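You operate a simulated robot arm through the tools that you are given. There is no shell and no other tool. Be economical: measure what you need, move in short steps, check, and stop when the job is done.

Carry out the task below with a simulated two-armed robot. There is one attempt and no reset: what you move stays moved.

Task
Pick up the grey bottle from the green top of unit one with one hand, pass it to the other hand and put it on the steel ledge of the feeder. Set down upright: bottle.

Only the result counts: the job must be done as asked and must still hold three seconds after the hand-in. Knocking over, shifting, dropping, spilling or breaking anything else fails it.

Robot
Two 7-joint arms with two-finger parallel grippers on one trunk, on a base that drives. Base frame: it is fixed to the floor where the robot stands at the start and does not move with it; the origin is under the middle of the robot, x ahead of it, y to its left, z up; the surface under the hand at the start is at about z = 1000. Lengths are in mm, angles in rad, forces in N, time in s.
The left shoulder is at the start at [20, 113, 1372], the right one opposite. With the tool pointing down near the work surface each hand reaches from about 220 to 600 mm from the robot's upright axis, wherever it stands, measured 20 degrees to its own side. Places, roughly: steel ledge of the feeder [1900, -1500, 500]. Payload 1.57 kg a hand.
The TCP of each hand is the grasp point between the finger pads, 30 mm short of the fingertips. In the tool frame z runs along the fingers and y along their closing line. Largest opening 80 mm; finger width 17, thickness 12; the body of the gripper, 40 by 82 mm, starts 80 mm behind the TCP.
Orientation is that of the tool frame in the base frame, as [roll, pitch, yaw] about the fixed x, y, z axes, in that order (R = Rz(yaw) Ry(pitch) Rx(roll)). With the fingers straight down and closing along the base's y, the tool's x points along the base's -x, its y along +y and its z along -z.

Tools
- The arms move only by the tool nudge_tool. It takes "left_targets", "right_targets" or both (then of equal length, played together; a hand with none holds still); each is a list of rows, each a list of 7 numbers: the gripper command, from -1 (fully open) to 1 (shut), values between in proportion, then the shift along the base's x, y, z in mm, then the turn, a rotation vector about the base's x, y, z in rad. In form: [[grip, tx, ty, tz, ax, ay, az], ...]. A call has 1 to 8 rows; each row shifts and turns the commanded pose from where the row before left it. Each row takes 0.2 s and may step no farther than 50 mm and 0.15 rad from the row before; otherwise, or with a gripper value out of range, the whole call is refused. A pose out of reach is approached as far as the arm can. The call stops where the force on the tool passes 40 N (or 10 N more than at its start, if that is more) or the arm is blocked; 0.2 s more then pass. Each finger travels about 45 mm/s and halts on what it meets, pressing with about 25 N; the grip force reading is that of the motor and also rises with nothing between the fingers. The clock runs only during rows and for 0.2 s after the last one: add rows that do not move to give the fingers time. The reply holds the time, the measured pose of the TCP, the force on the tool along the base axes, the opening and the grip force, in the units named above and with some noise, with the torque about the TCP (base axes, N m) and any sound that the robot's microphone picked up.
- Cameras (640 x 400 px; columns grow to the right, rows downward): "scene" is now at [102.4, 5.7, 1496.9]; the picture's right is [-0.11, -0.99, 0.00], its down [-0.62, 0.07, -0.78] and it looks along [0.77, -0.09, -0.63] (base axes); focal length 261 px, centre (320, 200). "left" rides on the left gripper at [72, 7, -122] in its tool frame; the picture's right is [-0.09, 1.00, 0.00], its down [-0.84, -0.08, -0.54] and it looks along [-0.54, -0.05, 0.84] (tool axes); focal length 238 px, centre (320, 200). "right" rides on the right gripper at [72, -7, -122] in its tool frame; the picture's right is [0.09, 1.00, 0.00], its down [-0.84, 0.08, -0.54] and it looks along [-0.54, 0.05, 0.84] (tool axes); focal length 238 px, centre (320, 200). There is no depth. A picture from a camera that has moved, and an enlarged one, comes with that camera's place and axes in the base frame and with its lens. The place of the scene camera against the robot may be out by one fixed shift of up to 25 mm in any direction.
- camera(camera): a new picture of that camera. The clock stands still meanwhile.
- move_column(by): slides the trunk up (or, below 0, down) by that many mm; the arms and the scene camera ride with it, the base frame stays. It gives what a move gives, with no picture.
- drive_base(legs): drives the robot by 1 to 6 legs, each [ahead, left, turn to the left] in mm, mm and rad, along the robot's own axes; the way and the turn of a leg run together, so that a leg with both is an arc; at most 1500 mm and 3.142 rad a leg. The arms and the cameras ride along, it lands a little off, and it stops where it bumps. It gives what a move gives.
- pan_tilt(pan, tilt): turns the head with the scene camera to pan (to the left, within 1.396 rad either way) and tilt (down, from -0.506 to 1.204), counted from straight ahead of the robot. It gives what a move gives.
- close_up(camera, box): a new picture of the part [left, top, right, bottom] of that camera's present view, enlarged. The clock stands still meanwhile.
- job_done(): hands the job in; it is judged then, once.

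Work in short steps. Places have to be worked out from the pictures, the camera data and where the tool is seen: move nearer, look again, correct. Check each grasp and each placing, and mend what went wrong. You have 120 turns and 88 pictures in all, those below and enlarged ones among them. Open the grippers and draw the arms clear of the work before you hand the job in, unless the task says otherwise; then end with one line.

The tools are called after "Call:" by a JSON object that holds its "api" and its "payload". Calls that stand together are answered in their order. nudge_tool: Moves the arms, as the interface text tells. Its arguments: {"type":"object","properties":{"left_targets":{"type":"array","items":{"type":"array","items":{"type":"number"}}},"right_targets":{"type":"array","items":{"type":"array","items":{"type":"number"}}}},"required":[]} The other tools are called the same way: move_column (by) slides the trunk up or down; drive_base (legs) drives the base; pan_tilt (pan, tilt) turns the head that bears the scene camera; camera (camera) takes a picture; close_up (camera, box) takes an enlarged picture of a part of a camera's view; job_done () hands the job in.

At the start:

```text
clock: 0.0
left_eef_pos: [449.2, 66.9, 1332.7]
left_tcp_rot: [-3.141, 0.0, -3.139]
left_contact_force: [0.1, 0.5, 0.4]
left_torque: [0.0, 0.01, -0.04]
left_opening: 80.1
left_finger_force: 0.1
right_eef_pos: [345.9, -200.8, 1313.5]
right_tcp_rot: [3.141, 0.0, 3.141]
right_contact_force: [-0.4, -0.1, -0.9]
right_torque: [-0.04, 0.01, 0.0]
right_opening: 79.9
right_finger_force: 0.0
trunk travel left (down, up): [-425.0, 145.0]
robot x, y, heading: [-2.7, 2.3, -0.001]
head pan, tilt: [-0.112, 0.677]
```

scene: 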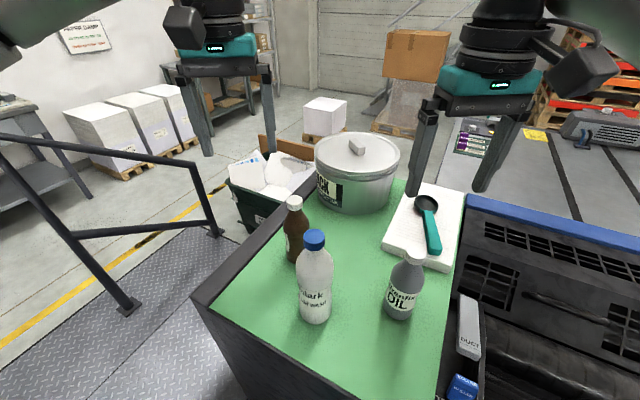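
right: 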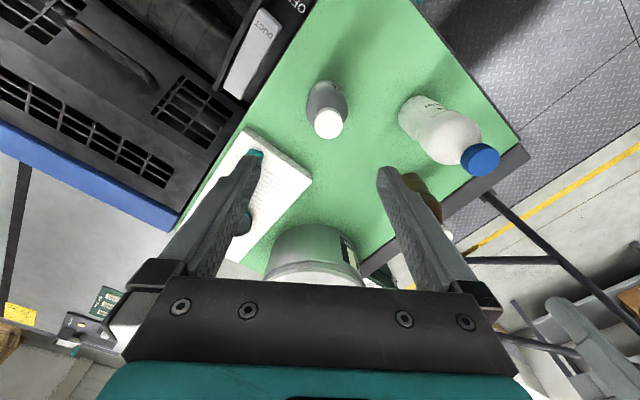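
left: 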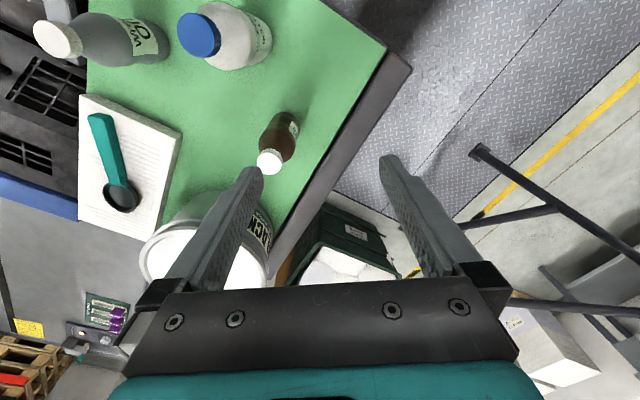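

The right camera puts the grey bottle near [342, -193], about 170 mm tall. Before choosing hands I look toward the feeder and zoom in on the bottle.

Call:
{"api": "close_up", "payload": {"camera": "scene", "box": [340, 220, 480, 340]}}

Call:
{"api": "pan_tilt", "payload": {"pan": -0.67, "tilt": 0.35}}

Call:
{"api": "camera", "payload": {"camera": "scene"}}

```text
3.33 times, centred on (410, 280) of scene
camera zoom: at [102.4, 5.7, 1496.9], right [-0.11, -0.99, 0.0], down [-0.62, 0.07, -0.78], along [0.77, -0.09, -0.63], focal length 870 px, centre (20, -67)
```

zoom: 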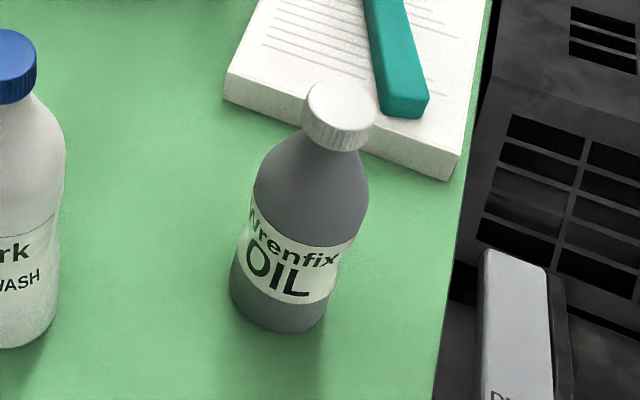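

```text
clock: 1.0
left_eef_pos: [450.1, 67.3, 1333.0]
left_tcp_rot: [3.14, 0.002, -3.139]
left_contact_force: [0.3, 0.8, 0.8]
left_torque: [0.03, -0.02, 0.0]
left_opening: 79.8
left_finger_force: 0.1
right_eef_pos: [346.2, -201.3, 1315.1]
right_tcp_rot: [3.141, 0.0, -3.141]
right_contact_force: [0.5, -0.1, 0.3]
right_torque: [0.02, 0.01, -0.02]
right_opening: 79.7
right_finger_force: 0.1
trunk travel left (down, up): [-425.0, 145.0]
robot x, y, heading: [-0.4, 3.5, 0.002]
head pan, tilt: [-0.67, 0.351]
```

```text
83 pictures are left
camera scene: at [90.2, -42.5, 1526.3], right [-0.62, -0.78, 0.0], down [-0.27, 0.21, -0.94], along [0.74, -0.58, -0.34], focal length 261 px, centre (320, 200)
```

scene: 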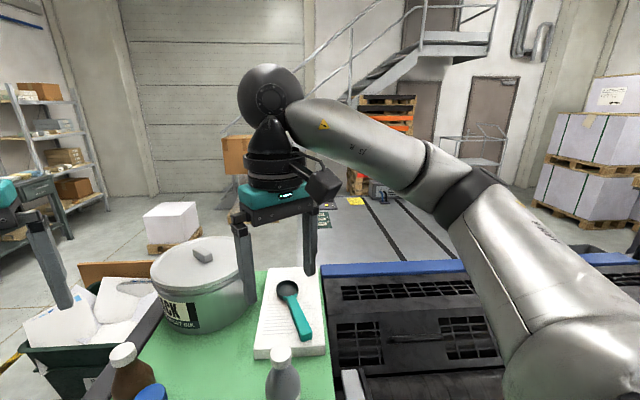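

The feeder should be near pixel (321, 217); I zoom there.

Call:
{"api": "close_up", "payload": {"camera": "scene", "box": [270, 150, 430, 250]}}

Call:
{"api": "pan_tilt", "payload": {"pan": -0.3, "tilt": 0.9}}

Call:
{"api": "camera", "payload": {"camera": "scene"}}

```text
4.00 times, centred on (350, 200) of scene
camera zoom: at [90.2, -42.5, 1526.3], right [-0.62, -0.78, 0.0], down [-0.27, 0.21, -0.94], along [0.74, -0.58, -0.34], focal length 1044 px, centre (200, 200)
```

zoom: 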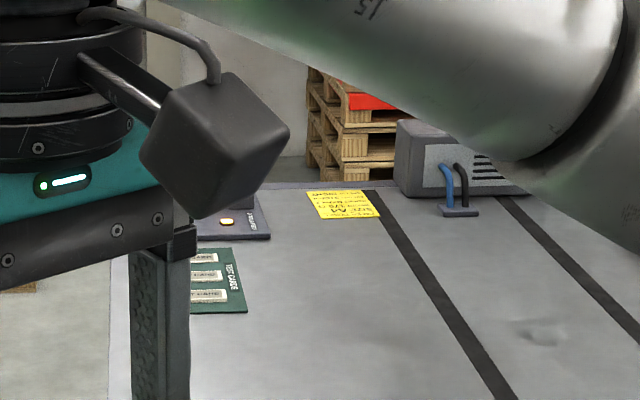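

```text
clock: 1.9
left_eef_pos: [448.3, 66.6, 1333.3]
left_tcp_rot: [-3.142, 0.0, -3.14]
left_contact_force: [0.1, -0.3, 0.6]
left_torque: [0.01, -0.03, 0.0]
left_opening: 79.9
left_finger_force: 0.0
right_eef_pos: [347.3, -201.4, 1314.6]
right_tcp_rot: [-3.141, 0.001, 3.141]
right_contact_force: [-0.2, -0.8, -0.1]
right_torque: [-0.01, 0.01, -0.01]
right_opening: 80.2
right_finger_force: 0.0
trunk travel left (down, up): [-425.0, 145.0]
robot x, y, heading: [0.2, -0.9, -0.001]
head pan, tilt: [-0.3, 0.901]
```

```text
81 pictures are left
camera scene: at [89.2, -7.1, 1478.9], right [-0.3, -0.96, 0.0], down [-0.75, 0.23, -0.62], along [0.59, -0.18, -0.78], focal length 261 px, centre (320, 200)
```

scene: 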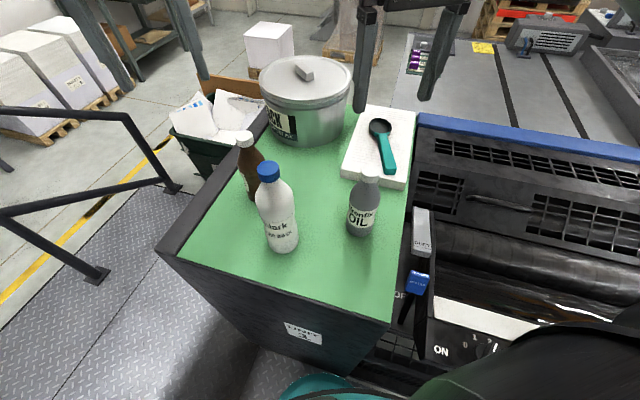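

The press deck with the feeder lies ahead to the right. I plan to take the bottle by its cap from above with the right hand, so I lower it part way above the cap and look.

Call:
{"api": "nudge_tool", "payload": {"right_targets": [[-1, -4, 8, -35, 0, 0, 0], [-1, 0, 0, -35, 0, 0, 0], [-1, 0, 0, 0, 0, 0, 0]]}}

Call:
{"api": "camera", "payload": {"camera": "right"}}

Call:
{"api": "camera", "payload": {"camera": "scene"}}

```text
clock: 2.7
left_eef_pos: [449.7, 67.5, 1334.4]
left_tcp_rot: [3.141, 0.0, -3.14]
left_contact_force: [0.0, -0.3, -0.1]
left_torque: [0.0, 0.02, -0.02]
left_opening: 80.0
left_finger_force: 0.0
right_eef_pos: [342.5, -193.1, 1244.5]
right_tcp_rot: [3.14, 0.0, 3.14]
right_contact_force: [0.2, -0.2, -0.5]
right_torque: [0.0, 0.02, 0.01]
right_opening: 79.9
right_finger_force: 0.1
trunk travel left (down, up): [-425.0, 145.0]
robot x, y, heading: [1.5, 1.4, -0.0]
head pan, tilt: [-0.3, 0.901]
```

```text
80 pictures are left
camera right: at [270.2, -200.5, 1365.7], right [-0.09, 1.0, 0.0], down [0.84, 0.08, 0.54], along [0.54, 0.05, -0.84], focal length 238 px, centre (320, 200)
```

right: 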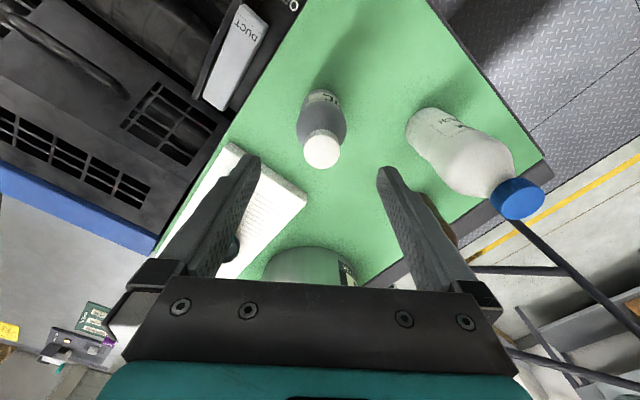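

```text
79 pictures are left
camera scene: at [89.2, -6.8, 1478.8], right [-0.3, -0.96, 0.0], down [-0.75, 0.23, -0.62], along [0.59, -0.18, -0.78], focal length 261 px, centre (320, 200)
```

scene: 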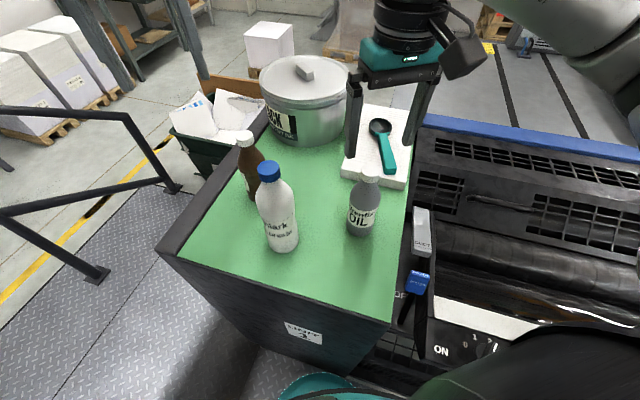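

Two right-camera views triangulate the cap top to about [340, -193, 1180], matching the scene height. I descend so the fingertips straddle the cap, then check before closing.

Call:
{"api": "nudge_tool", "payload": {"right_targets": [[-1, -2, 0, -30, 0, 0, 0], [-1, 0, 0, -28, 0, 0, 0], [-1, 0, 0, 0, 0, 0, 0]]}}

Call:
{"api": "camera", "payload": {"camera": "right"}}

Call:
{"api": "close_up", "payload": {"camera": "scene", "box": [310, 100, 450, 240]}}

```text
clock: 3.5
left_eef_pos: [448.9, 67.6, 1331.9]
left_tcp_rot: [3.14, -0.001, -3.14]
left_contact_force: [-0.7, 1.0, -0.3]
left_torque: [-0.02, -0.02, -0.02]
left_opening: 80.1
left_finger_force: 0.0
right_eef_pos: [340.6, -192.6, 1185.9]
right_tcp_rot: [-3.141, 0.0, -3.14]
right_contact_force: [0.1, -0.8, 0.4]
right_torque: [-0.01, -0.02, -0.02]
right_opening: 79.7
right_finger_force: 0.1
trunk travel left (down, up): [-425.0, 145.0]
robot x, y, heading: [-0.7, -3.1, -0.005]
head pan, tilt: [-0.3, 0.901]
```

```text
78 pictures are left
camera right: at [268.1, -200.0, 1307.9], right [-0.09, 1.0, 0.0], down [0.84, 0.08, 0.54], along [0.54, 0.05, -0.84], focal length 238 px, centre (320, 200)
```

right: 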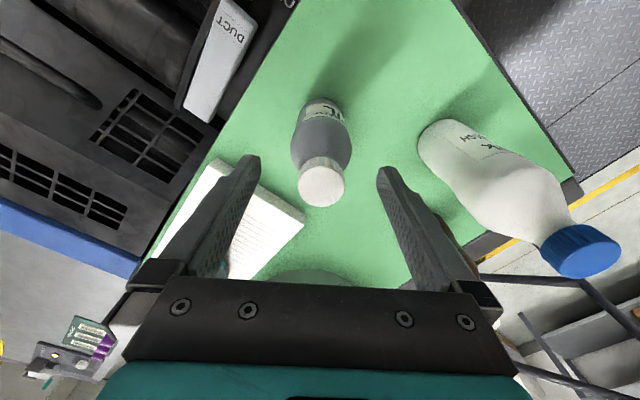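

```text
2.86 times, centred on (380, 170) of scene
camera zoom: at [89.2, -7.0, 1478.8], right [-0.3, -0.96, 0.0], down [-0.75, 0.23, -0.62], along [0.59, -0.18, -0.78], focal length 746 px, centre (149, 286)
```

zoom: 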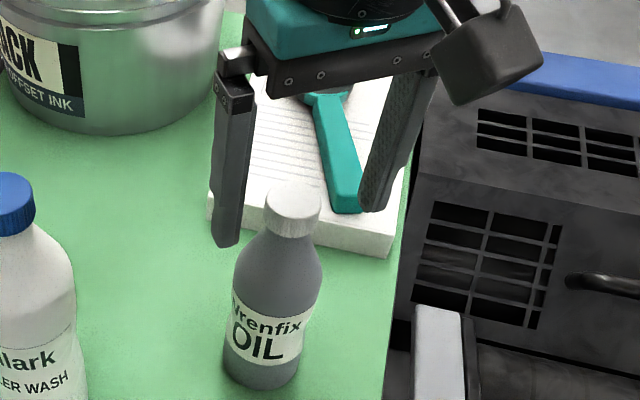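

The cap centre is about [343, -192], its top near 1168. I shift slightly, drop 8 mm and close.

Call:
{"api": "nudge_tool", "payload": {"right_targets": [[-1, 3, 0, -9, 0, 0, 0], [0, 0, 0, 0, 0, 0, 0], [0.5, 0, 0, 0, 0, 0, 0], [1, 0, 0, 0, 0, 0, 0], [1, 0, 0, 0, 0, 0, 0], [1, 0, 0, 0, 0, 0, 0]]}}

Call:
{"api": "camera", "payload": {"camera": "right"}}

Call:
{"api": "close_up", "payload": {"camera": "scene", "box": [310, 100, 450, 240]}}

```text
clock: 4.9
left_eef_pos: [449.3, 67.4, 1333.2]
left_tcp_rot: [3.141, -0.001, -3.14]
left_contact_force: [-0.7, -0.4, 0.6]
left_torque: [0.02, 0.02, -0.01]
left_opening: 80.0
left_finger_force: 0.0
right_eef_pos: [341.9, -192.4, 1177.0]
right_tcp_rot: [3.14, -0.001, 3.141]
right_contact_force: [0.4, 1.4, 0.6]
right_torque: [0.12, 0.02, 0.02]
right_opening: 31.2
right_finger_force: 25.3
trunk travel left (down, up): [-425.0, 145.0]
robot x, y, heading: [-0.7, -2.4, 0.003]
head pan, tilt: [-0.3, 0.901]
```

```text
76 pictures are left
camera right: at [271.4, -199.7, 1298.7], right [-0.09, 1.0, 0.0], down [0.84, 0.08, 0.54], along [0.54, 0.05, -0.84], focal length 238 px, centre (320, 200)
```

right: 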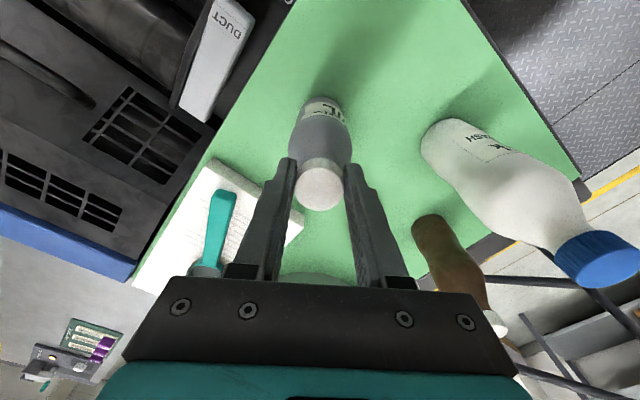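

```text
2.86 times, centred on (380, 170) of scene
camera zoom: at [89.3, -6.8, 1478.8], right [-0.3, -0.96, 0.0], down [-0.75, 0.23, -0.62], along [0.59, -0.18, -0.78], focal length 746 px, centre (149, 286)
```

zoom: 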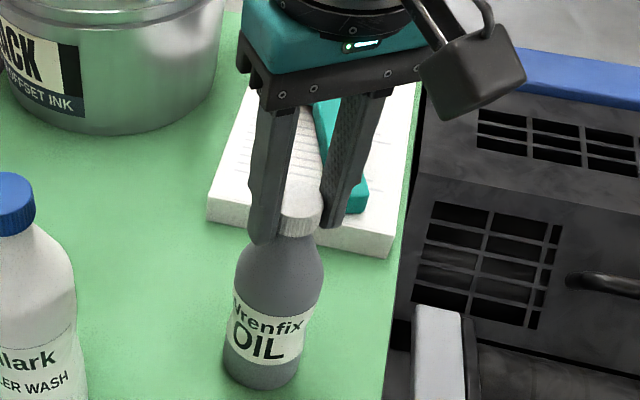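

The fingers stopped at 31 mm on the cap. I lift gently 30 mm and check.

Call:
{"api": "nudge_tool", "payload": {"right_targets": [[1, 0, 0, 8, 0, 0, 0], [1, 0, 0, 12, 0, 0, 0], [1, 0, 0, 12, 0, 0, 0]]}}

Call:
{"api": "camera", "payload": {"camera": "scene"}}

```text
clock: 5.7
left_eef_pos: [448.0, 66.9, 1332.1]
left_tcp_rot: [3.141, 0.0, -3.14]
left_contact_force: [0.4, -0.8, 0.2]
left_torque: [0.0, 0.0, 0.04]
left_opening: 79.8
left_finger_force: 0.2
right_eef_pos: [344.3, -193.2, 1208.9]
right_tcp_rot: [-3.142, 0.0, -3.141]
right_contact_force: [0.2, 0.4, -5.0]
right_torque: [0.02, 0.01, 0.02]
right_opening: 31.0
right_finger_force: 25.1
trunk travel left (down, up): [-425.0, 145.0]
robot x, y, heading: [-2.3, 1.9, 0.004]
head pan, tilt: [-0.3, 0.901]
```

```text
74 pictures are left
camera scene: at [89.5, -7.1, 1478.8], right [-0.3, -0.96, 0.0], down [-0.75, 0.23, -0.62], along [0.59, -0.18, -0.78], focal length 261 px, centre (320, 200)
```

scene: 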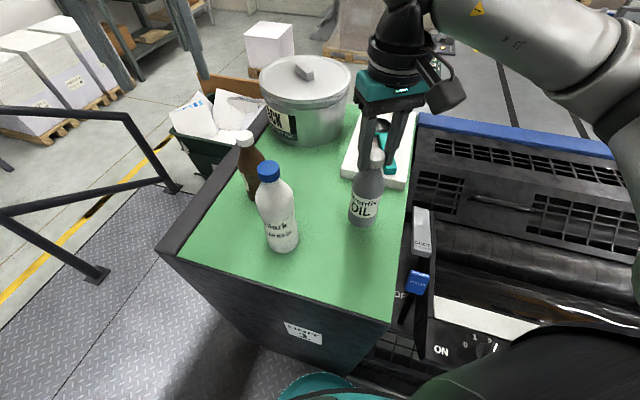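

Held, weighing about 0.5 kg. I raise it well clear and bring it nearer the middle.

Call:
{"api": "nudge_tool", "payload": {"right_targets": [[1, 0, 0, 40, 0, 0, 0], [1, 0, 0, 45, 0, 0, 0], [1, 0, 0, 45, 0, 0, 0], [1, 0, 0, 45, 0, 0, 0], [1, 0, 0, 15, 0, 0, 0], [1, 0, 0, 0, 0, 0, 0]]}}

Call:
{"api": "pan_tilt", "payload": {"pan": -1.35, "tilt": 0.5}}

Call:
{"api": "camera", "payload": {"camera": "scene"}}

Call:
{"api": "pan_tilt", "payload": {"pan": 0.9, "tilt": 0.8}}

Call:
{"api": "camera", "payload": {"camera": "scene"}}

```text
clock: 7.1
left_eef_pos: [449.7, 66.4, 1333.2]
left_tcp_rot: [-3.141, -0.001, -3.14]
left_contact_force: [-0.5, -0.1, 0.6]
left_torque: [0.0, 0.0, -0.01]
left_opening: 80.5
left_finger_force: 0.0
right_eef_pos: [344.7, -193.8, 1400.7]
right_tcp_rot: [3.141, -0.002, -3.14]
right_contact_force: [0.4, -0.1, -5.2]
right_torque: [-0.02, 0.04, -0.01]
right_opening: 30.7
right_finger_force: 25.2
trunk travel left (down, up): [-425.0, 145.0]
robot x, y, heading: [-1.3, 0.3, 0.004]
head pan, tilt: [-0.3, 0.901]
```

```text
clock: 8.4
left_eef_pos: [449.1, 67.3, 1333.0]
left_tcp_rot: [3.141, 0.0, -3.141]
left_contact_force: [1.3, 0.5, -0.2]
left_torque: [0.04, 0.04, 0.01]
left_opening: 80.3
left_finger_force: 0.0
right_eef_pos: [344.0, -192.6, 1399.1]
right_tcp_rot: [3.141, 0.0, 3.141]
right_contact_force: [0.3, -0.5, -4.8]
right_torque: [0.01, 0.0, 0.01]
right_opening: 31.0
right_finger_force: 24.6
trunk travel left (down, up): [-425.0, 145.0]
robot x, y, heading: [-0.5, -2.6, 0.002]
head pan, tilt: [-1.349, 0.499]
```

```text
73 pictures are left
camera scene: at [37.5, -73.6, 1512.6], right [-0.98, -0.22, 0.0], down [-0.11, 0.47, -0.88], along [0.19, -0.86, -0.48], focal length 261 px, centre (320, 200)
```

scene: 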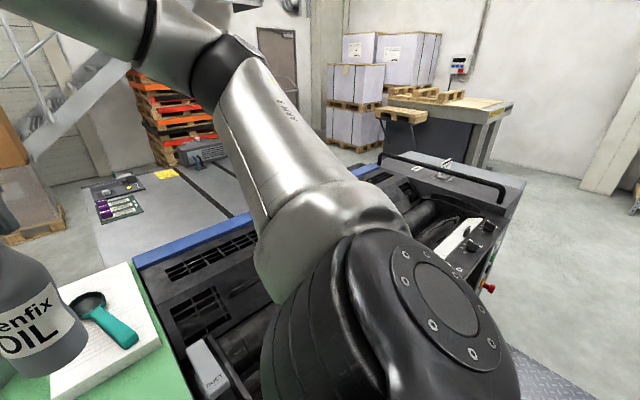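

```text
clock: 10.5
left_eef_pos: [449.0, 67.5, 1333.2]
left_tcp_rot: [-3.141, -0.001, -3.14]
left_contact_force: [0.7, 0.8, 1.1]
left_torque: [0.0, 0.01, 0.0]
left_opening: 80.0
left_finger_force: 0.0
right_eef_pos: [344.2, -193.1, 1399.0]
right_tcp_rot: [-3.14, 0.002, 3.141]
right_contact_force: [-0.3, -0.4, -4.6]
right_torque: [0.0, 0.01, -0.01]
right_opening: 31.0
right_finger_force: 24.9
trunk travel left (down, up): [-425.0, 145.0]
robot x, y, heading: [2.1, 0.9, 0.001]
head pan, tilt: [0.901, 0.799]
```

```text
72 pictures are left
camera scene: at [67.5, 78.3, 1486.7], right [0.78, -0.62, 0.0], down [-0.45, -0.56, -0.7], along [0.43, 0.55, -0.72], focal length 261 px, centre (320, 200)
```

scene: 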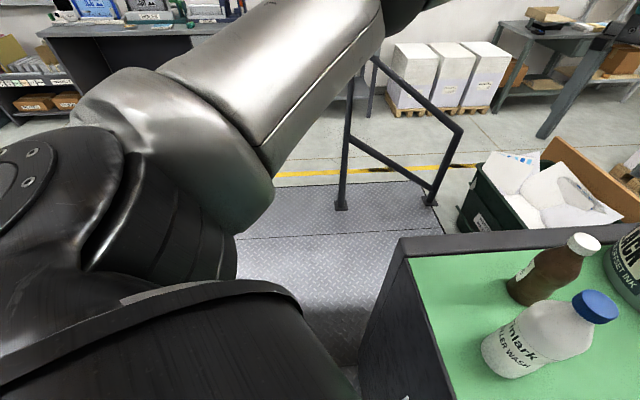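

The feeder ledge seems to be the grey deck with the gauges and the yellow sticker. I look closer at it.

Call:
{"api": "pan_tilt", "payload": {"pan": -1.1, "tilt": 0.5}}

Call:
{"api": "camera", "payload": {"camera": "scene"}}

Call:
{"api": "close_up", "payload": {"camera": "scene", "box": [120, 100, 360, 260]}}

```text
clock: 12.5
left_eef_pos: [448.5, 66.1, 1332.4]
left_tcp_rot: [-3.141, 0.001, -3.138]
left_contact_force: [0.2, -0.1, -0.4]
left_torque: [0.04, 0.04, -0.02]
left_opening: 80.1
left_finger_force: 0.0
right_eef_pos: [344.0, -193.3, 1400.2]
right_tcp_rot: [3.141, -0.001, 3.141]
right_contact_force: [-0.4, 0.9, -4.5]
right_torque: [-0.01, 0.02, 0.0]
right_opening: 30.6
right_finger_force: 24.9
trunk travel left (down, up): [-425.0, 145.0]
robot x, y, heading: [1.4, 2.2, -0.002]
head pan, tilt: [-1.1, 0.499]
```

```text
71 pictures are left
camera scene: at [58.7, -65.9, 1512.7], right [-0.89, -0.45, 0.0], down [-0.22, 0.43, -0.88], along [0.4, -0.78, -0.48], focal length 261 px, centre (320, 200)
```

scene: 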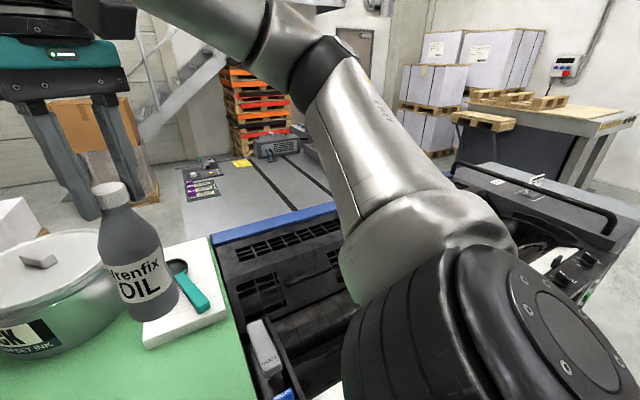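

```text
2.50 times, centred on (240, 180) of scene
camera zoom: at [58.7, -65.9, 1512.7], right [-0.89, -0.45, 0.0], down [-0.22, 0.43, -0.88], along [0.4, -0.78, -0.48], focal length 653 px, centre (520, 250)
```

zoom: 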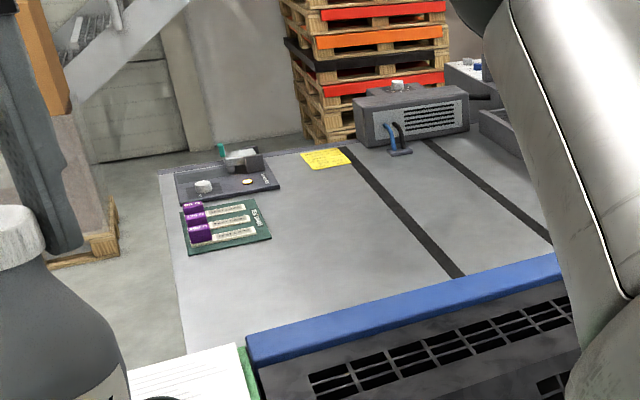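

The machine looks turned about -32° against my frame: the table front is close ahead, and a corridor between the table and the railing leads left to the deck side. I look that way for the bin and free floor.

Call:
{"api": "pan_tilt", "payload": {"pan": 0.25, "tilt": 0.6}}

Call:
{"api": "camera", "payload": {"camera": "scene"}}

```text
clock: 14.0
left_eef_pos: [448.5, 67.0, 1331.7]
left_tcp_rot: [-3.141, -0.001, -3.139]
left_contact_force: [-0.1, -0.6, 0.4]
left_torque: [-0.02, 0.0, 0.0]
left_opening: 80.1
left_finger_force: 0.0
right_eef_pos: [345.0, -194.3, 1400.3]
right_tcp_rot: [-3.141, -0.001, 3.141]
right_contact_force: [-0.1, 0.5, -4.0]
right_torque: [-0.02, 0.02, -0.01]
right_opening: 30.9
right_finger_force: 25.3
trunk travel left (down, up): [-425.0, 145.0]
robot x, y, heading: [-0.4, -1.7, -0.001]
head pan, tilt: [0.25, 0.6]
```

```text
69 pictures are left
camera scene: at [103.0, 36.9, 1503.6], right [0.25, -0.97, 0.0], down [-0.55, -0.14, -0.82], along [0.8, 0.2, -0.57], focal length 261 px, centre (320, 200)
```

scene: 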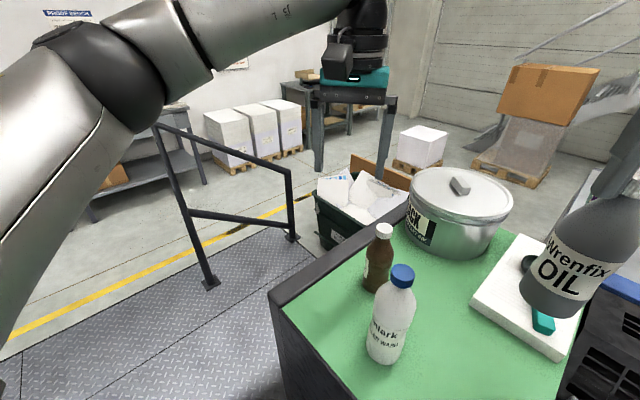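

The plan: raise the trunk so bottle and arms clear everything, back off slightly, then move left-ahead into the corridor between table and railing.

Call:
{"api": "move_column", "payload": {"by": 140}}

Call:
{"api": "drive_base", "payload": {"legs": [[-60, 40, 0], [240, 385, 0], [240, 385, 0]]}}

Call:
{"api": "pan_tilt", "payload": {"pan": -0.45, "tilt": 0.7}}

Call:
{"api": "camera", "payload": {"camera": "scene"}}

```text
clock: 15.6
left_eef_pos: [450.0, 66.4, 1473.0]
left_tcp_rot: [3.141, 0.0, -3.14]
left_contact_force: [-0.1, -0.7, -0.3]
left_torque: [0.0, -0.01, 0.01]
left_opening: 79.7
left_finger_force: 0.0
right_eef_pos: [345.0, -192.6, 1539.5]
right_tcp_rot: [-3.141, 0.001, 3.141]
right_contact_force: [-0.5, -0.7, -4.2]
right_torque: [-0.02, 0.01, -0.01]
right_opening: 31.0
right_finger_force: 25.1
trunk travel left (down, up): [-565.0, 5.0]
robot x, y, heading: [0.5, 0.2, 0.0]
head pan, tilt: [0.25, 0.6]
```

```text
clock: 21.3
left_eef_pos: [870.0, 875.3, 1471.3]
left_tcp_rot: [-3.14, 0.001, -3.139]
left_contact_force: [0.3, -0.2, 0.5]
left_torque: [0.03, -0.07, 0.01]
left_opening: 80.0
left_finger_force: 0.1
right_eef_pos: [764.1, 615.5, 1539.3]
right_tcp_rot: [-3.141, 0.0, 3.141]
right_contact_force: [-0.2, -0.3, -4.3]
right_torque: [-0.02, 0.0, -0.04]
right_opening: 30.7
right_finger_force: 24.6
trunk travel left (down, up): [-565.0, 5.0]
robot x, y, heading: [416.7, 806.6, 0.0]
head pan, tilt: [0.25, 0.6]
```

```text
clock: 22.4
left_eef_pos: [870.0, 875.1, 1471.9]
left_tcp_rot: [3.141, 0.001, -3.141]
left_contact_force: [-0.5, 0.0, -0.9]
left_torque: [-0.01, -0.02, -0.03]
left_opening: 80.0
left_finger_force: 0.0
right_eef_pos: [764.6, 615.9, 1539.1]
right_tcp_rot: [-3.141, 0.001, 3.141]
right_contact_force: [-0.3, -0.1, -5.4]
right_torque: [0.01, 0.03, -0.03]
right_opening: 30.8
right_finger_force: 24.9
trunk travel left (down, up): [-565.0, 5.0]
robot x, y, heading: [421.1, 809.1, -0.005]
head pan, tilt: [-0.45, 0.7]
```

```text
68 pictures are left
camera scene: at [514.5, 787.1, 1635.0], right [-0.43, -0.9, 0.0], down [-0.58, 0.28, -0.76], along [0.69, -0.33, -0.64], focal length 261 px, centre (320, 200)
```

scene: 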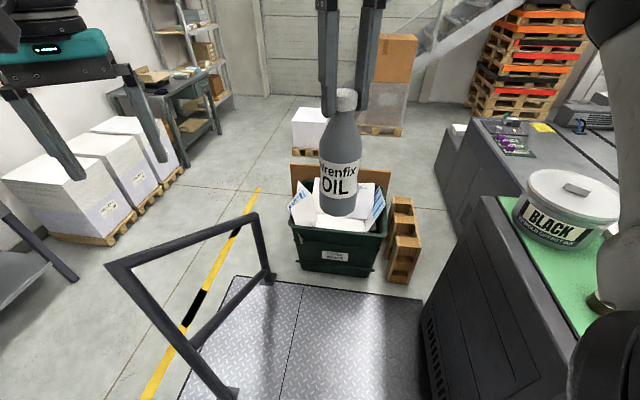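

Parallax now suggests the gauge deck sits higher (~830) than the ledge's z of 500, so the ledge may be a separate lower part near pixel (477,138). I zoom in.

Call:
{"api": "close_up", "payload": {"camera": "scene", "box": [380, 80, 620, 320]}}

Call:
{"api": "close_up", "payload": {"camera": "scene", "box": [410, 90, 570, 210]}}

```text
1.67 times, centred on (500, 200) of scene
camera zoom: at [514.5, 787.1, 1635.0], right [-0.43, -0.9, 0.0], down [-0.58, 0.28, -0.76], along [0.69, -0.33, -0.64], focal length 435 px, centre (20, 200)
```

zoom: 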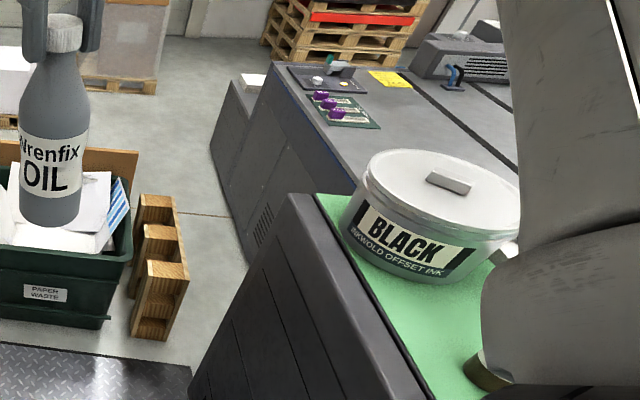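

```text
3.33 times, centred on (490, 150) of scene
camera zoom: at [514.5, 787.1, 1635.0], right [-0.43, -0.9, 0.0], down [-0.58, 0.28, -0.76], along [0.69, -0.33, -0.64], focal length 870 px, centre (-247, 367)
```

zoom: 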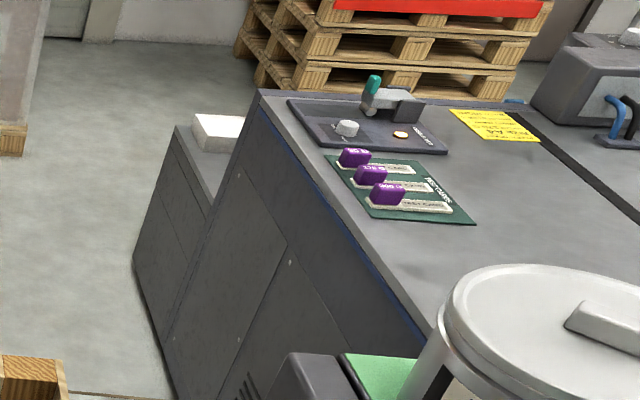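

The ledge is a lower box past the far end of the deck (about u 2190–2630 along the machine), with a white block on its far part. The bin and pallets pinch the direct way, so I check the way round the outside of the railing on the left.

Call:
{"api": "pan_tilt", "payload": {"pan": 1.0, "tilt": 0.65}}

Call:
{"api": "camera", "payload": {"camera": "scene"}}

Call:
{"api": "pan_tilt", "payload": {"pan": 0.3, "tilt": 0.6}}

Call:
{"api": "camera", "payload": {"camera": "scene"}}

```text
clock: 24.0
left_eef_pos: [870.2, 875.5, 1472.9]
left_tcp_rot: [3.141, 0.0, -3.14]
left_contact_force: [-0.2, 0.1, -0.8]
left_torque: [-0.01, 0.01, 0.01]
left_opening: 80.3
left_finger_force: 0.1
right_eef_pos: [764.9, 615.4, 1540.5]
right_tcp_rot: [-3.141, 0.002, 3.141]
right_contact_force: [-0.6, -0.4, -4.4]
right_torque: [-0.02, 0.01, 0.02]
right_opening: 31.0
right_finger_force: 24.6
trunk travel left (down, up): [-565.0, 5.0]
robot x, y, heading: [419.3, 809.1, 0.002]
head pan, tilt: [1.0, 0.649]
```

```text
65 pictures are left
camera scene: at [484.8, 896.8, 1639.3], right [0.84, -0.54, 0.0], down [-0.33, -0.51, -0.8], along [0.43, 0.67, -0.6], focal length 261 px, centre (320, 200)
```

scene: 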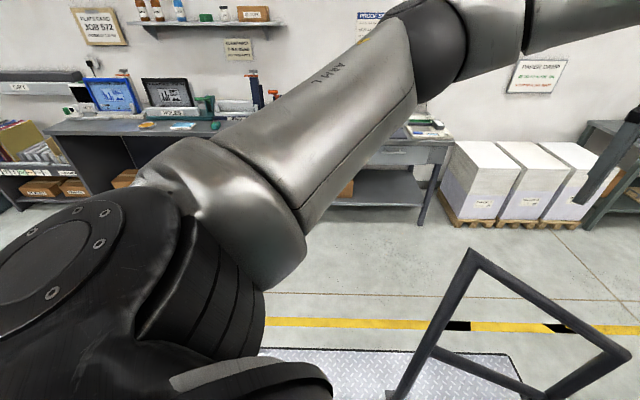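

```text
clock: 25.0
left_eef_pos: [870.2, 876.0, 1472.8]
left_tcp_rot: [-3.141, -0.001, -3.14]
left_contact_force: [0.4, -0.6, -0.3]
left_torque: [0.05, 0.01, -0.01]
left_opening: 80.0
left_finger_force: 0.1
right_eef_pos: [765.1, 616.6, 1539.2]
right_tcp_rot: [-3.141, -0.001, 3.141]
right_contact_force: [0.2, 0.1, -4.0]
right_torque: [0.02, 0.01, 0.02]
right_opening: 31.0
right_finger_force: 24.9
trunk travel left (down, up): [-565.0, 5.0]
robot x, y, heading: [418.5, 811.0, -0.001]
head pan, tilt: [0.3, 0.6]
```

```text
64 pictures are left
camera scene: at [522.3, 850.0, 1643.6], right [0.3, -0.95, 0.0], down [-0.54, -0.17, -0.82], along [0.79, 0.24, -0.57], focal length 261 px, centre (320, 200)
```

scene: 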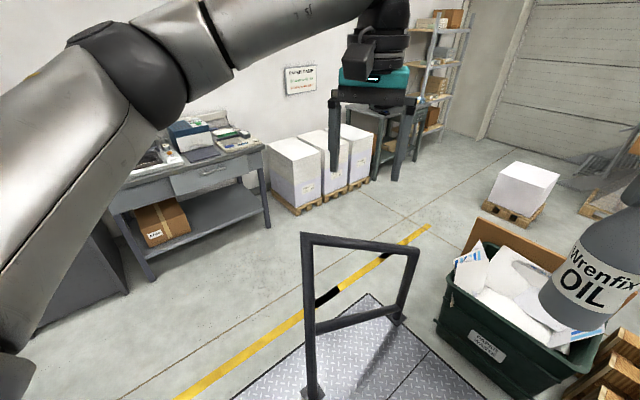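

The corridor beyond the railing (about 1.3 m wide to the bench and paper stacks) is free. I go out past the railing end, turn along the machine and drive ahead part way.

Call:
{"api": "drive_base", "payload": {"legs": [[572, 1031, 0], [0, 0, -0.557], [1200, 0, 0]]}}

Call:
{"api": "pan_tilt", "payload": {"pan": -0.4, "tilt": 0.6}}

Call:
{"api": "camera", "payload": {"camera": "scene"}}

```text
clock: 38.4
left_eef_pos: [2441.6, 1004.6, 1472.4]
left_tcp_rot: [-3.14, -0.001, 2.578]
left_contact_force: [0.1, 0.4, -0.8]
left_torque: [-0.01, -0.06, -0.02]
left_opening: 79.9
left_finger_force: 0.1
right_eef_pos: [2213.6, 842.4, 1539.3]
right_tcp_rot: [-3.141, 0.0, 2.577]
right_contact_force: [0.4, 0.0, -4.3]
right_torque: [0.01, 0.0, 0.03]
right_opening: 30.7
right_finger_force: 24.5
trunk travel left (down, up): [-565.0, 5.0]
robot x, y, heading: [2025.7, 1189.4, -0.569]
head pan, tilt: [0.3, 0.6]
```

```text
clock: 39.4
left_eef_pos: [2441.2, 1004.6, 1472.6]
left_tcp_rot: [-3.14, -0.001, 2.576]
left_contact_force: [-0.1, 0.0, 0.0]
left_torque: [-0.06, -0.01, -0.03]
left_opening: 80.1
left_finger_force: 0.1
right_eef_pos: [2213.0, 842.6, 1540.0]
right_tcp_rot: [3.14, 0.0, 2.576]
right_contact_force: [-0.3, 0.3, -5.2]
right_torque: [0.06, 0.03, 0.03]
right_opening: 30.9
right_finger_force: 24.7
trunk travel left (down, up): [-565.0, 5.0]
robot x, y, heading: [2024.3, 1192.7, -0.563]
head pan, tilt: [-0.4, 0.6]
```

```text
63 pictures are left
camera scene: at [2092.2, 1126.4, 1643.6], right [-0.82, -0.57, 0.0], down [-0.32, 0.46, -0.82], along [0.47, -0.68, -0.57], focal length 261 px, centre (320, 200)
```

scene: 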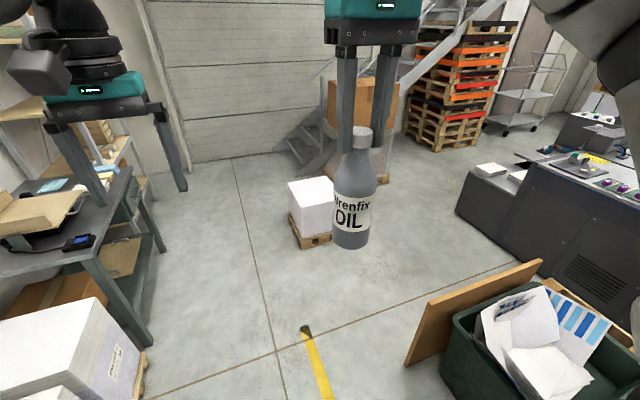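

The ledge is clearly visible, agreeing with the earlier estimate. I drive on to between bin and white box, turn to face the machine, advance part way and look.

Call:
{"api": "drive_base", "payload": {"legs": [[1050, 0, 0], [0, 0, -1.571], [1100, 0, 0]]}}

Call:
{"api": "pan_tilt", "payload": {"pan": 0.0, "tilt": 0.7}}

Call:
{"api": "camera", "payload": {"camera": "scene"}}

```text
clock: 53.9
left_eef_pos: [2137.2, -712.1, 1471.9]
left_tcp_rot: [3.141, 0.001, 1.013]
left_contact_force: [0.0, -0.2, -0.5]
left_torque: [-0.01, -0.01, 0.01]
left_opening: 80.1
left_finger_force: 0.0
right_eef_pos: [1973.0, -486.0, 1539.4]
right_tcp_rot: [3.141, 0.0, 1.012]
right_contact_force: [-0.2, -0.1, -3.8]
right_torque: [0.02, 0.05, 0.02]
right_opening: 31.0
right_finger_force: 25.4
trunk travel left (down, up): [-565.0, 5.0]
robot x, y, heading: [2317.4, -295.1, -2.124]
head pan, tilt: [-0.4, 0.6]
```

```text
clock: 54.7
left_eef_pos: [2137.6, -710.9, 1473.8]
left_tcp_rot: [3.141, -0.001, 1.012]
left_contact_force: [0.7, 0.2, -0.8]
left_torque: [-0.01, 0.0, 0.01]
left_opening: 80.2
left_finger_force: 0.0
right_eef_pos: [1972.4, -485.0, 1539.4]
right_tcp_rot: [-3.141, 0.001, 1.013]
right_contact_force: [0.2, -0.1, -4.7]
right_torque: [0.05, 0.02, -0.01]
right_opening: 30.8
right_finger_force: 25.0
trunk travel left (down, up): [-565.0, 5.0]
robot x, y, heading: [2318.1, -294.9, -2.129]
head pan, tilt: [0.0, 0.7]
```

```text
62 pictures are left
camera scene: at [2275.3, -360.5, 1635.0], right [-0.85, 0.53, 0.0], down [0.34, 0.55, -0.77], along [-0.41, -0.65, -0.64], focal length 261 px, centre (320, 200)
```

scene: 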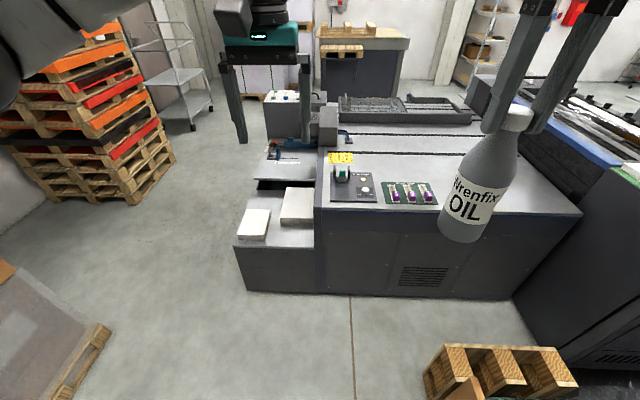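

A clear view now; I zoom in on the ledge and its two white blocks.

Call:
{"api": "close_up", "payload": {"camera": "scene", "box": [215, 120, 375, 300]}}

```text
2.22 times, centred on (295, 210) of scene
camera zoom: at [2275.3, -360.5, 1635.0], right [-0.85, 0.53, 0.0], down [0.34, 0.55, -0.77], along [-0.41, -0.65, -0.64], focal length 580 px, centre (376, 178)
```

zoom: 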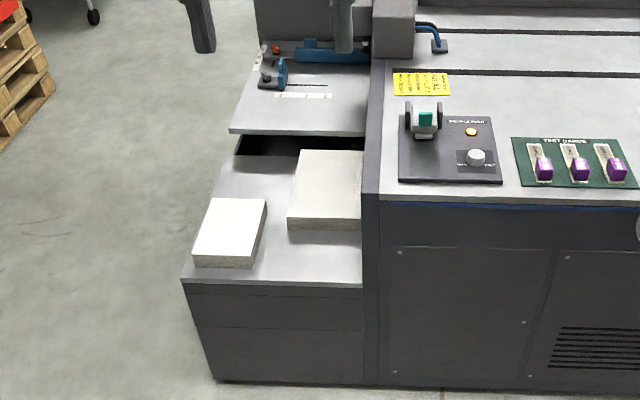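

The free spot on the ledge is the front right area, around u 2310, v -135 (about [1885, -1340]), near the deck wall; a level grip on the bottle body will suit placing. I move the bottle forward-centre and lower, and begin turning the left hand for a level grip on the body.

Call:
{"api": "nudge_tool", "payload": {"right_targets": [[1, 3.6, -27.3, -25, 0, 0, 0], [1, 3.6, -27.3, -25, 0, 0, 0], [1, 3.6, -27.3, -25, 0, 0, 0], [1, 3.6, -27.3, -25, 0, 0, 0], [1, 0, 0, 0, 0, 0, 0], [1, 0, 0, 0, 0, 0, 0], [1, 0, 0, 0, 0, 0, 0], [1, 0, 0, 0, 0, 0, 0]], "left_targets": [[-1, 17, -10.6, 0, 0, 0, 0.143], [-1, 17, -10.6, 0, 0, 0, 0.143], [-1, 17, -10.6, 0, 0, 0, 0.143], [-1, 17, -10.6, 0, 0, 0, 0.143], [-1, 0, 0, 0, 0, 0, 0.143], [-1, 0, 0, 0, 0, 0, 0.143], [-1, 0, 0, 0, 0, 0, 0.143], [-1, 0, 0, 0, 0, 0, 0.143]]}}

```text
clock: 56.5
left_eef_pos: [2205.4, -753.6, 1472.5]
left_tcp_rot: [-3.141, -0.001, 2.158]
left_contact_force: [-0.1, 0.0, -0.3]
left_torque: [0.0, 0.0, -0.02]
left_opening: 79.7
left_finger_force: 0.0
right_eef_pos: [1986.1, -592.0, 1438.4]
right_tcp_rot: [3.141, 0.0, 1.014]
right_contact_force: [0.2, -0.7, -4.4]
right_torque: [0.02, 0.03, -0.03]
right_opening: 31.0
right_finger_force: 25.1
trunk travel left (down, up): [-565.0, 5.0]
robot x, y, heading: [2318.9, -292.7, -2.128]
head pan, tilt: [0.0, 0.7]
```

Left is clear at the side. I finish the yaw and start rolling the fingers toward the right.

Call:
{"api": "nudge_tool", "payload": {"left_targets": [[-1, 0, 0, 0, 0, 0, 0.142], [-1, 0, 0, 0, 0, 0, 0.142], [-1, 0, 0, 0, 0, 0, 0.142], [-1, 0, 0, -15, 0.0767, 0.1231, 0], [-1, 0, 0, -15, 0.0767, 0.1231, 0], [-1, 0, 0, -15, 0.0767, 0.1231, 0], [-1, 0, 0, -15, 0.0767, 0.1231, 0], [-1, 0, 0, -15, 0.0767, 0.1231, 0]]}}

Call:
{"api": "nudge_tool", "payload": {"left_targets": [[-1, 0, 0, -15, 0.0767, 0.1231, 0], [-1, 0, 0, -15, 0.0767, 0.1231, 0], [-1, 0, 0, -15, 0.0767, 0.1231, 0], [-1, 0, 0, -12, 0.0767, 0.1231, 0], [-1, 0, 0, 0, 0.0767, 0.1231, 0], [-1, 0, 0, 0, 0, 0, 0]]}}

Call:
{"api": "camera", "payload": {"camera": "left"}}

Call:
{"api": "camera", "payload": {"camera": "scene"}}

```text
clock: 58.3
left_eef_pos: [2205.5, -753.7, 1397.8]
left_tcp_rot: [-3.139, -0.726, 2.58]
left_contact_force: [0.5, -0.7, -0.9]
left_torque: [-0.05, -0.02, 0.01]
left_opening: 79.9
left_finger_force: 0.1
right_eef_pos: [1986.7, -593.8, 1439.4]
right_tcp_rot: [3.14, -0.002, 1.013]
right_contact_force: [0.0, -0.1, -4.4]
right_torque: [0.03, 0.0, -0.02]
right_opening: 30.8
right_finger_force: 25.3
trunk travel left (down, up): [-565.0, 5.0]
robot x, y, heading: [2319.3, -297.8, -2.128]
head pan, tilt: [0.0, 0.7]
```

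```text
clock: 59.7
left_eef_pos: [2204.8, -753.3, 1341.0]
left_tcp_rot: [-3.128, -1.45, 2.571]
left_contact_force: [0.0, 0.2, 0.3]
left_torque: [-0.02, 0.01, -0.01]
left_opening: 80.0
left_finger_force: 0.0
right_eef_pos: [1986.9, -592.6, 1438.8]
right_tcp_rot: [3.14, -0.002, 1.013]
right_contact_force: [0.1, -0.8, -3.4]
right_torque: [0.02, 0.01, -0.03]
right_opening: 30.9
right_finger_force: 25.1
trunk travel left (down, up): [-565.0, 5.0]
robot x, y, heading: [2318.7, -294.7, -2.128]
head pan, tilt: [0.0, 0.7]
```

```text
60 pictures are left
camera left: at [2303.8, -807.0, 1426.9], right [0.54, 0.84, -0.09], down [0.5, -0.4, -0.77], along [-0.68, 0.36, -0.64], focal length 238 px, centre (320, 200)
```

left: 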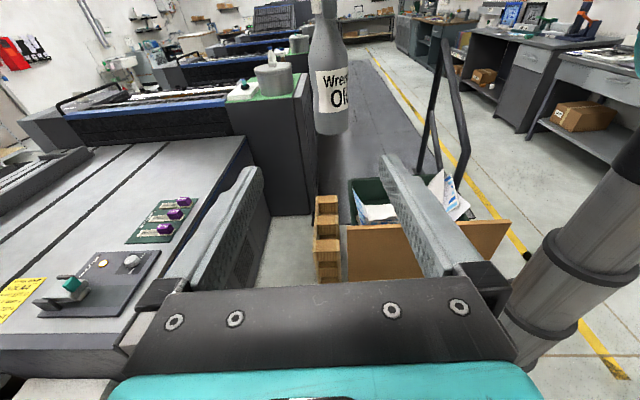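

```text
59 pictures are left
camera scene: at [2275.5, -360.8, 1635.0], right [-0.85, 0.53, 0.0], down [0.34, 0.55, -0.76], along [-0.41, -0.65, -0.64], focal length 261 px, centre (320, 200)
```

scene: 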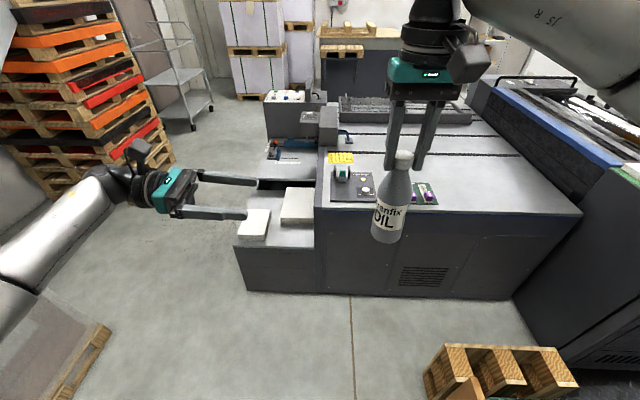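

Left points level at the bottle, 270 mm away and 21 mm too far ahead. I correct the lateral offset, approach 150 mm, then check.

Call:
{"api": "nudge_tool", "payload": {"left_targets": [[-1, 11.1, 17.8, 0, 0, 0, 0], [-1, -32, 20, 0, 0, 0, 0], [-1, -32, 20, 0, 0, 0, 0], [-1, -32, 20, 0, 0, 0, 0], [-1, -32, 20, 0, 0, 0, 0], [-1, 0, 0, 0, 0, 0, 0]]}}

Call:
{"api": "camera", "payload": {"camera": "left"}}

Call:
{"api": "close_up", "payload": {"camera": "scene", "box": [200, 60, 500, 260]}}

```text
clock: 61.1
left_eef_pos: [2088.8, -655.5, 1341.6]
left_tcp_rot: [-3.122, -1.449, 2.569]
left_contact_force: [-0.9, -0.2, 0.3]
left_torque: [0.0, 0.03, 0.0]
left_opening: 79.9
left_finger_force: 0.0
right_eef_pos: [1987.2, -591.7, 1438.9]
right_tcp_rot: [3.141, 0.001, 1.012]
right_contact_force: [-0.5, 0.3, -5.2]
right_torque: [0.01, 0.02, -0.03]
right_opening: 30.8
right_finger_force: 24.7
trunk travel left (down, up): [-565.0, 5.0]
robot x, y, heading: [2319.0, -290.1, -2.132]
head pan, tilt: [0.0, 0.7]
```

```text
58 pictures are left
camera left: at [2186.5, -709.0, 1427.7], right [0.54, 0.84, -0.09], down [0.5, -0.4, -0.76], along [-0.68, 0.36, -0.64], focal length 238 px, centre (320, 200)
```

left: 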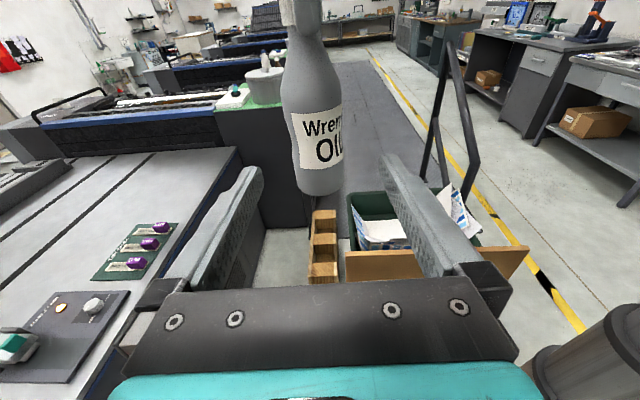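

```text
2.00 times, centred on (350, 160) of scene
camera zoom: at [2276.3, -361.1, 1635.0], right [-0.85, 0.53, 0.0], down [0.34, 0.55, -0.76], along [-0.41, -0.65, -0.64], focal length 522 px, centre (260, 280)
```

zoom: 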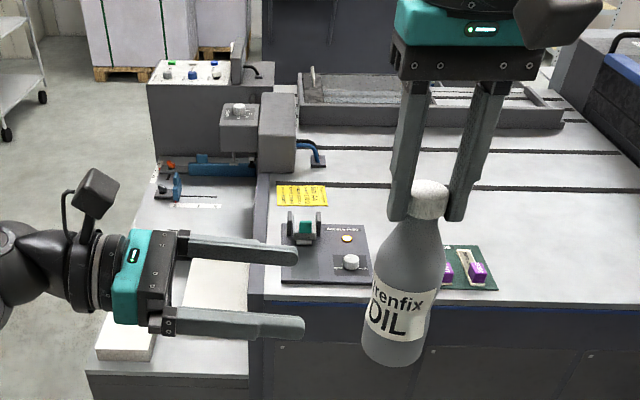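

Lateral alignment is good and the grip height is about 76 mm above the bottle's base. I advance the remaining 120 mm.

Call:
{"api": "nudge_tool", "payload": {"left_targets": [[-1, -25.5, 16, 0, 0, 0, 0], [-1, -25.5, 16, 0, 0, 0, 0], [-1, -25.5, 16, 0, 0, 0, 0], [-1, -23, 14.4, 0, 0, 0, 0], [-1, 0, 0, 0, 0, 0, 0]]}}

Call:
{"api": "camera", "payload": {"camera": "left"}}

Call:
{"api": "close_up", "payload": {"camera": "scene", "box": [250, 60, 490, 260]}}

```text
clock: 62.3
left_eef_pos: [1989.4, -593.6, 1341.0]
left_tcp_rot: [-3.128, -1.448, 2.571]
left_contact_force: [-0.1, 0.2, -0.1]
left_torque: [-0.01, -0.01, -0.02]
left_opening: 79.9
left_finger_force: 0.0
right_eef_pos: [1987.6, -592.9, 1440.8]
right_tcp_rot: [-3.14, 0.0, 1.011]
right_contact_force: [0.4, 1.0, -4.2]
right_torque: [-0.01, -0.01, -0.02]
right_opening: 31.2
right_finger_force: 24.9
trunk travel left (down, up): [-565.0, 5.0]
robot x, y, heading: [2321.0, -295.6, -2.13]
head pan, tilt: [0.0, 0.7]
```

```text
56 pictures are left
camera left: at [2087.2, -647.0, 1427.3], right [0.54, 0.84, -0.09], down [0.5, -0.4, -0.76], along [-0.68, 0.36, -0.64], focal length 238 px, centre (320, 200)
```

left: 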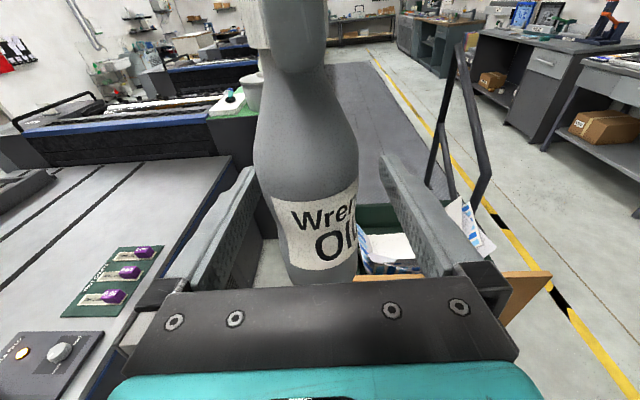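

```text
2.00 times, centred on (370, 160) of scene
camera zoom: at [2275.9, -361.0, 1635.0], right [-0.85, 0.53, 0.0], down [0.34, 0.55, -0.76], along [-0.41, -0.65, -0.64], focal length 522 px, centre (220, 280)
```

zoom: 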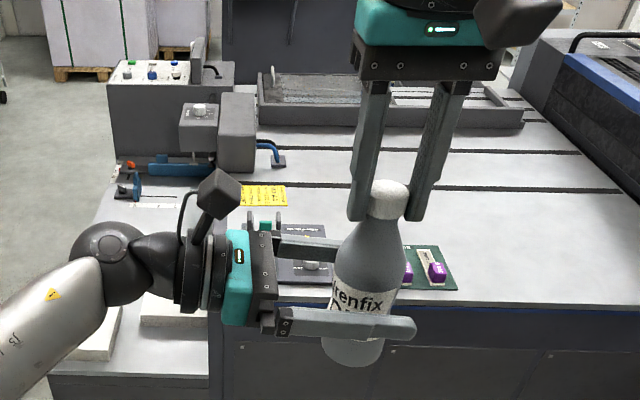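

The bottle sits centred between the left fingers. I close the left hand while the right still holds.

Call:
{"api": "nudge_tool", "payload": {"left_targets": [[-0.6, 0, 0, 0, 0, 0, 0], [-0.3, 0, 0, 0, 0, 0, 0], [0.3, 0, 0, 0, 0, 0, 0], [1, 0, 0, 0, 0, 0, 0], [1, 0, 0, 0, 0, 0, 0]], "right_targets": [[1, 0, 0, 0, 0, 0, 0], [1, 0, 0, 0, 0, 0, 0], [1, 0, 0, 0, 0, 0, 0], [1, 0, 0, 0, 0, 0, 0], [1, 0, 0, 0, 0, 0, 0]]}}

Call:
{"api": "close_up", "payload": {"camera": "scene", "box": [250, 60, 490, 260]}}

```text
clock: 63.5
left_eef_pos: [1988.4, -594.3, 1339.7]
left_tcp_rot: [3.141, -1.449, 2.588]
left_contact_force: [-9.0, -10.2, -0.2]
left_torque: [0.36, -0.55, -0.01]
left_opening: 52.6
left_finger_force: 24.5
right_eef_pos: [1988.2, -593.5, 1439.2]
right_tcp_rot: [3.14, -0.003, 1.014]
right_contact_force: [10.3, 10.2, 0.2]
right_torque: [0.61, -0.41, 0.04]
right_opening: 31.0
right_finger_force: 25.2
trunk travel left (down, up): [-565.0, 5.0]
robot x, y, heading: [2318.8, -291.4, -2.128]
head pan, tilt: [0.0, 0.7]
```

```text
2.00 times, centred on (370, 160) of scene
camera zoom: at [2275.3, -360.8, 1634.9], right [-0.85, 0.53, 0.0], down [0.34, 0.55, -0.76], along [-0.41, -0.65, -0.64], focal length 522 px, centre (220, 280)
```

zoom: 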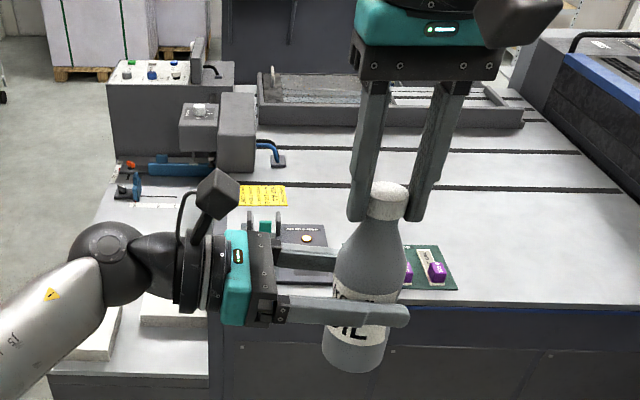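

The left grips firmly at 53 mm; the hands fight sideways with ~13 N. I ease the right hand a few mm along that force before releasing.

Call:
{"api": "nudge_tool", "payload": {"right_targets": [[1, 1.6, 2.5, 0, 0, 0, 0], [1, 1.1, 1.7, 0, 0, 0, 0]]}}

```text
clock: 64.1
left_eef_pos: [1989.9, -592.6, 1339.8]
left_tcp_rot: [-3.12, -1.448, 2.558]
left_contact_force: [3.5, -1.1, -0.5]
left_torque: [-0.15, 0.49, 0.07]
left_opening: 52.3
left_finger_force: 25.1
right_eef_pos: [1988.1, -589.4, 1439.3]
right_tcp_rot: [-3.139, 0.0, 1.009]
right_contact_force: [-4.8, 1.7, -0.4]
right_torque: [0.37, -0.13, -0.1]
right_opening: 31.0
right_finger_force: 25.1
trunk travel left (down, up): [-565.0, 5.0]
robot x, y, heading: [2319.7, -295.3, -2.13]
head pan, tilt: [0.0, 0.7]
```

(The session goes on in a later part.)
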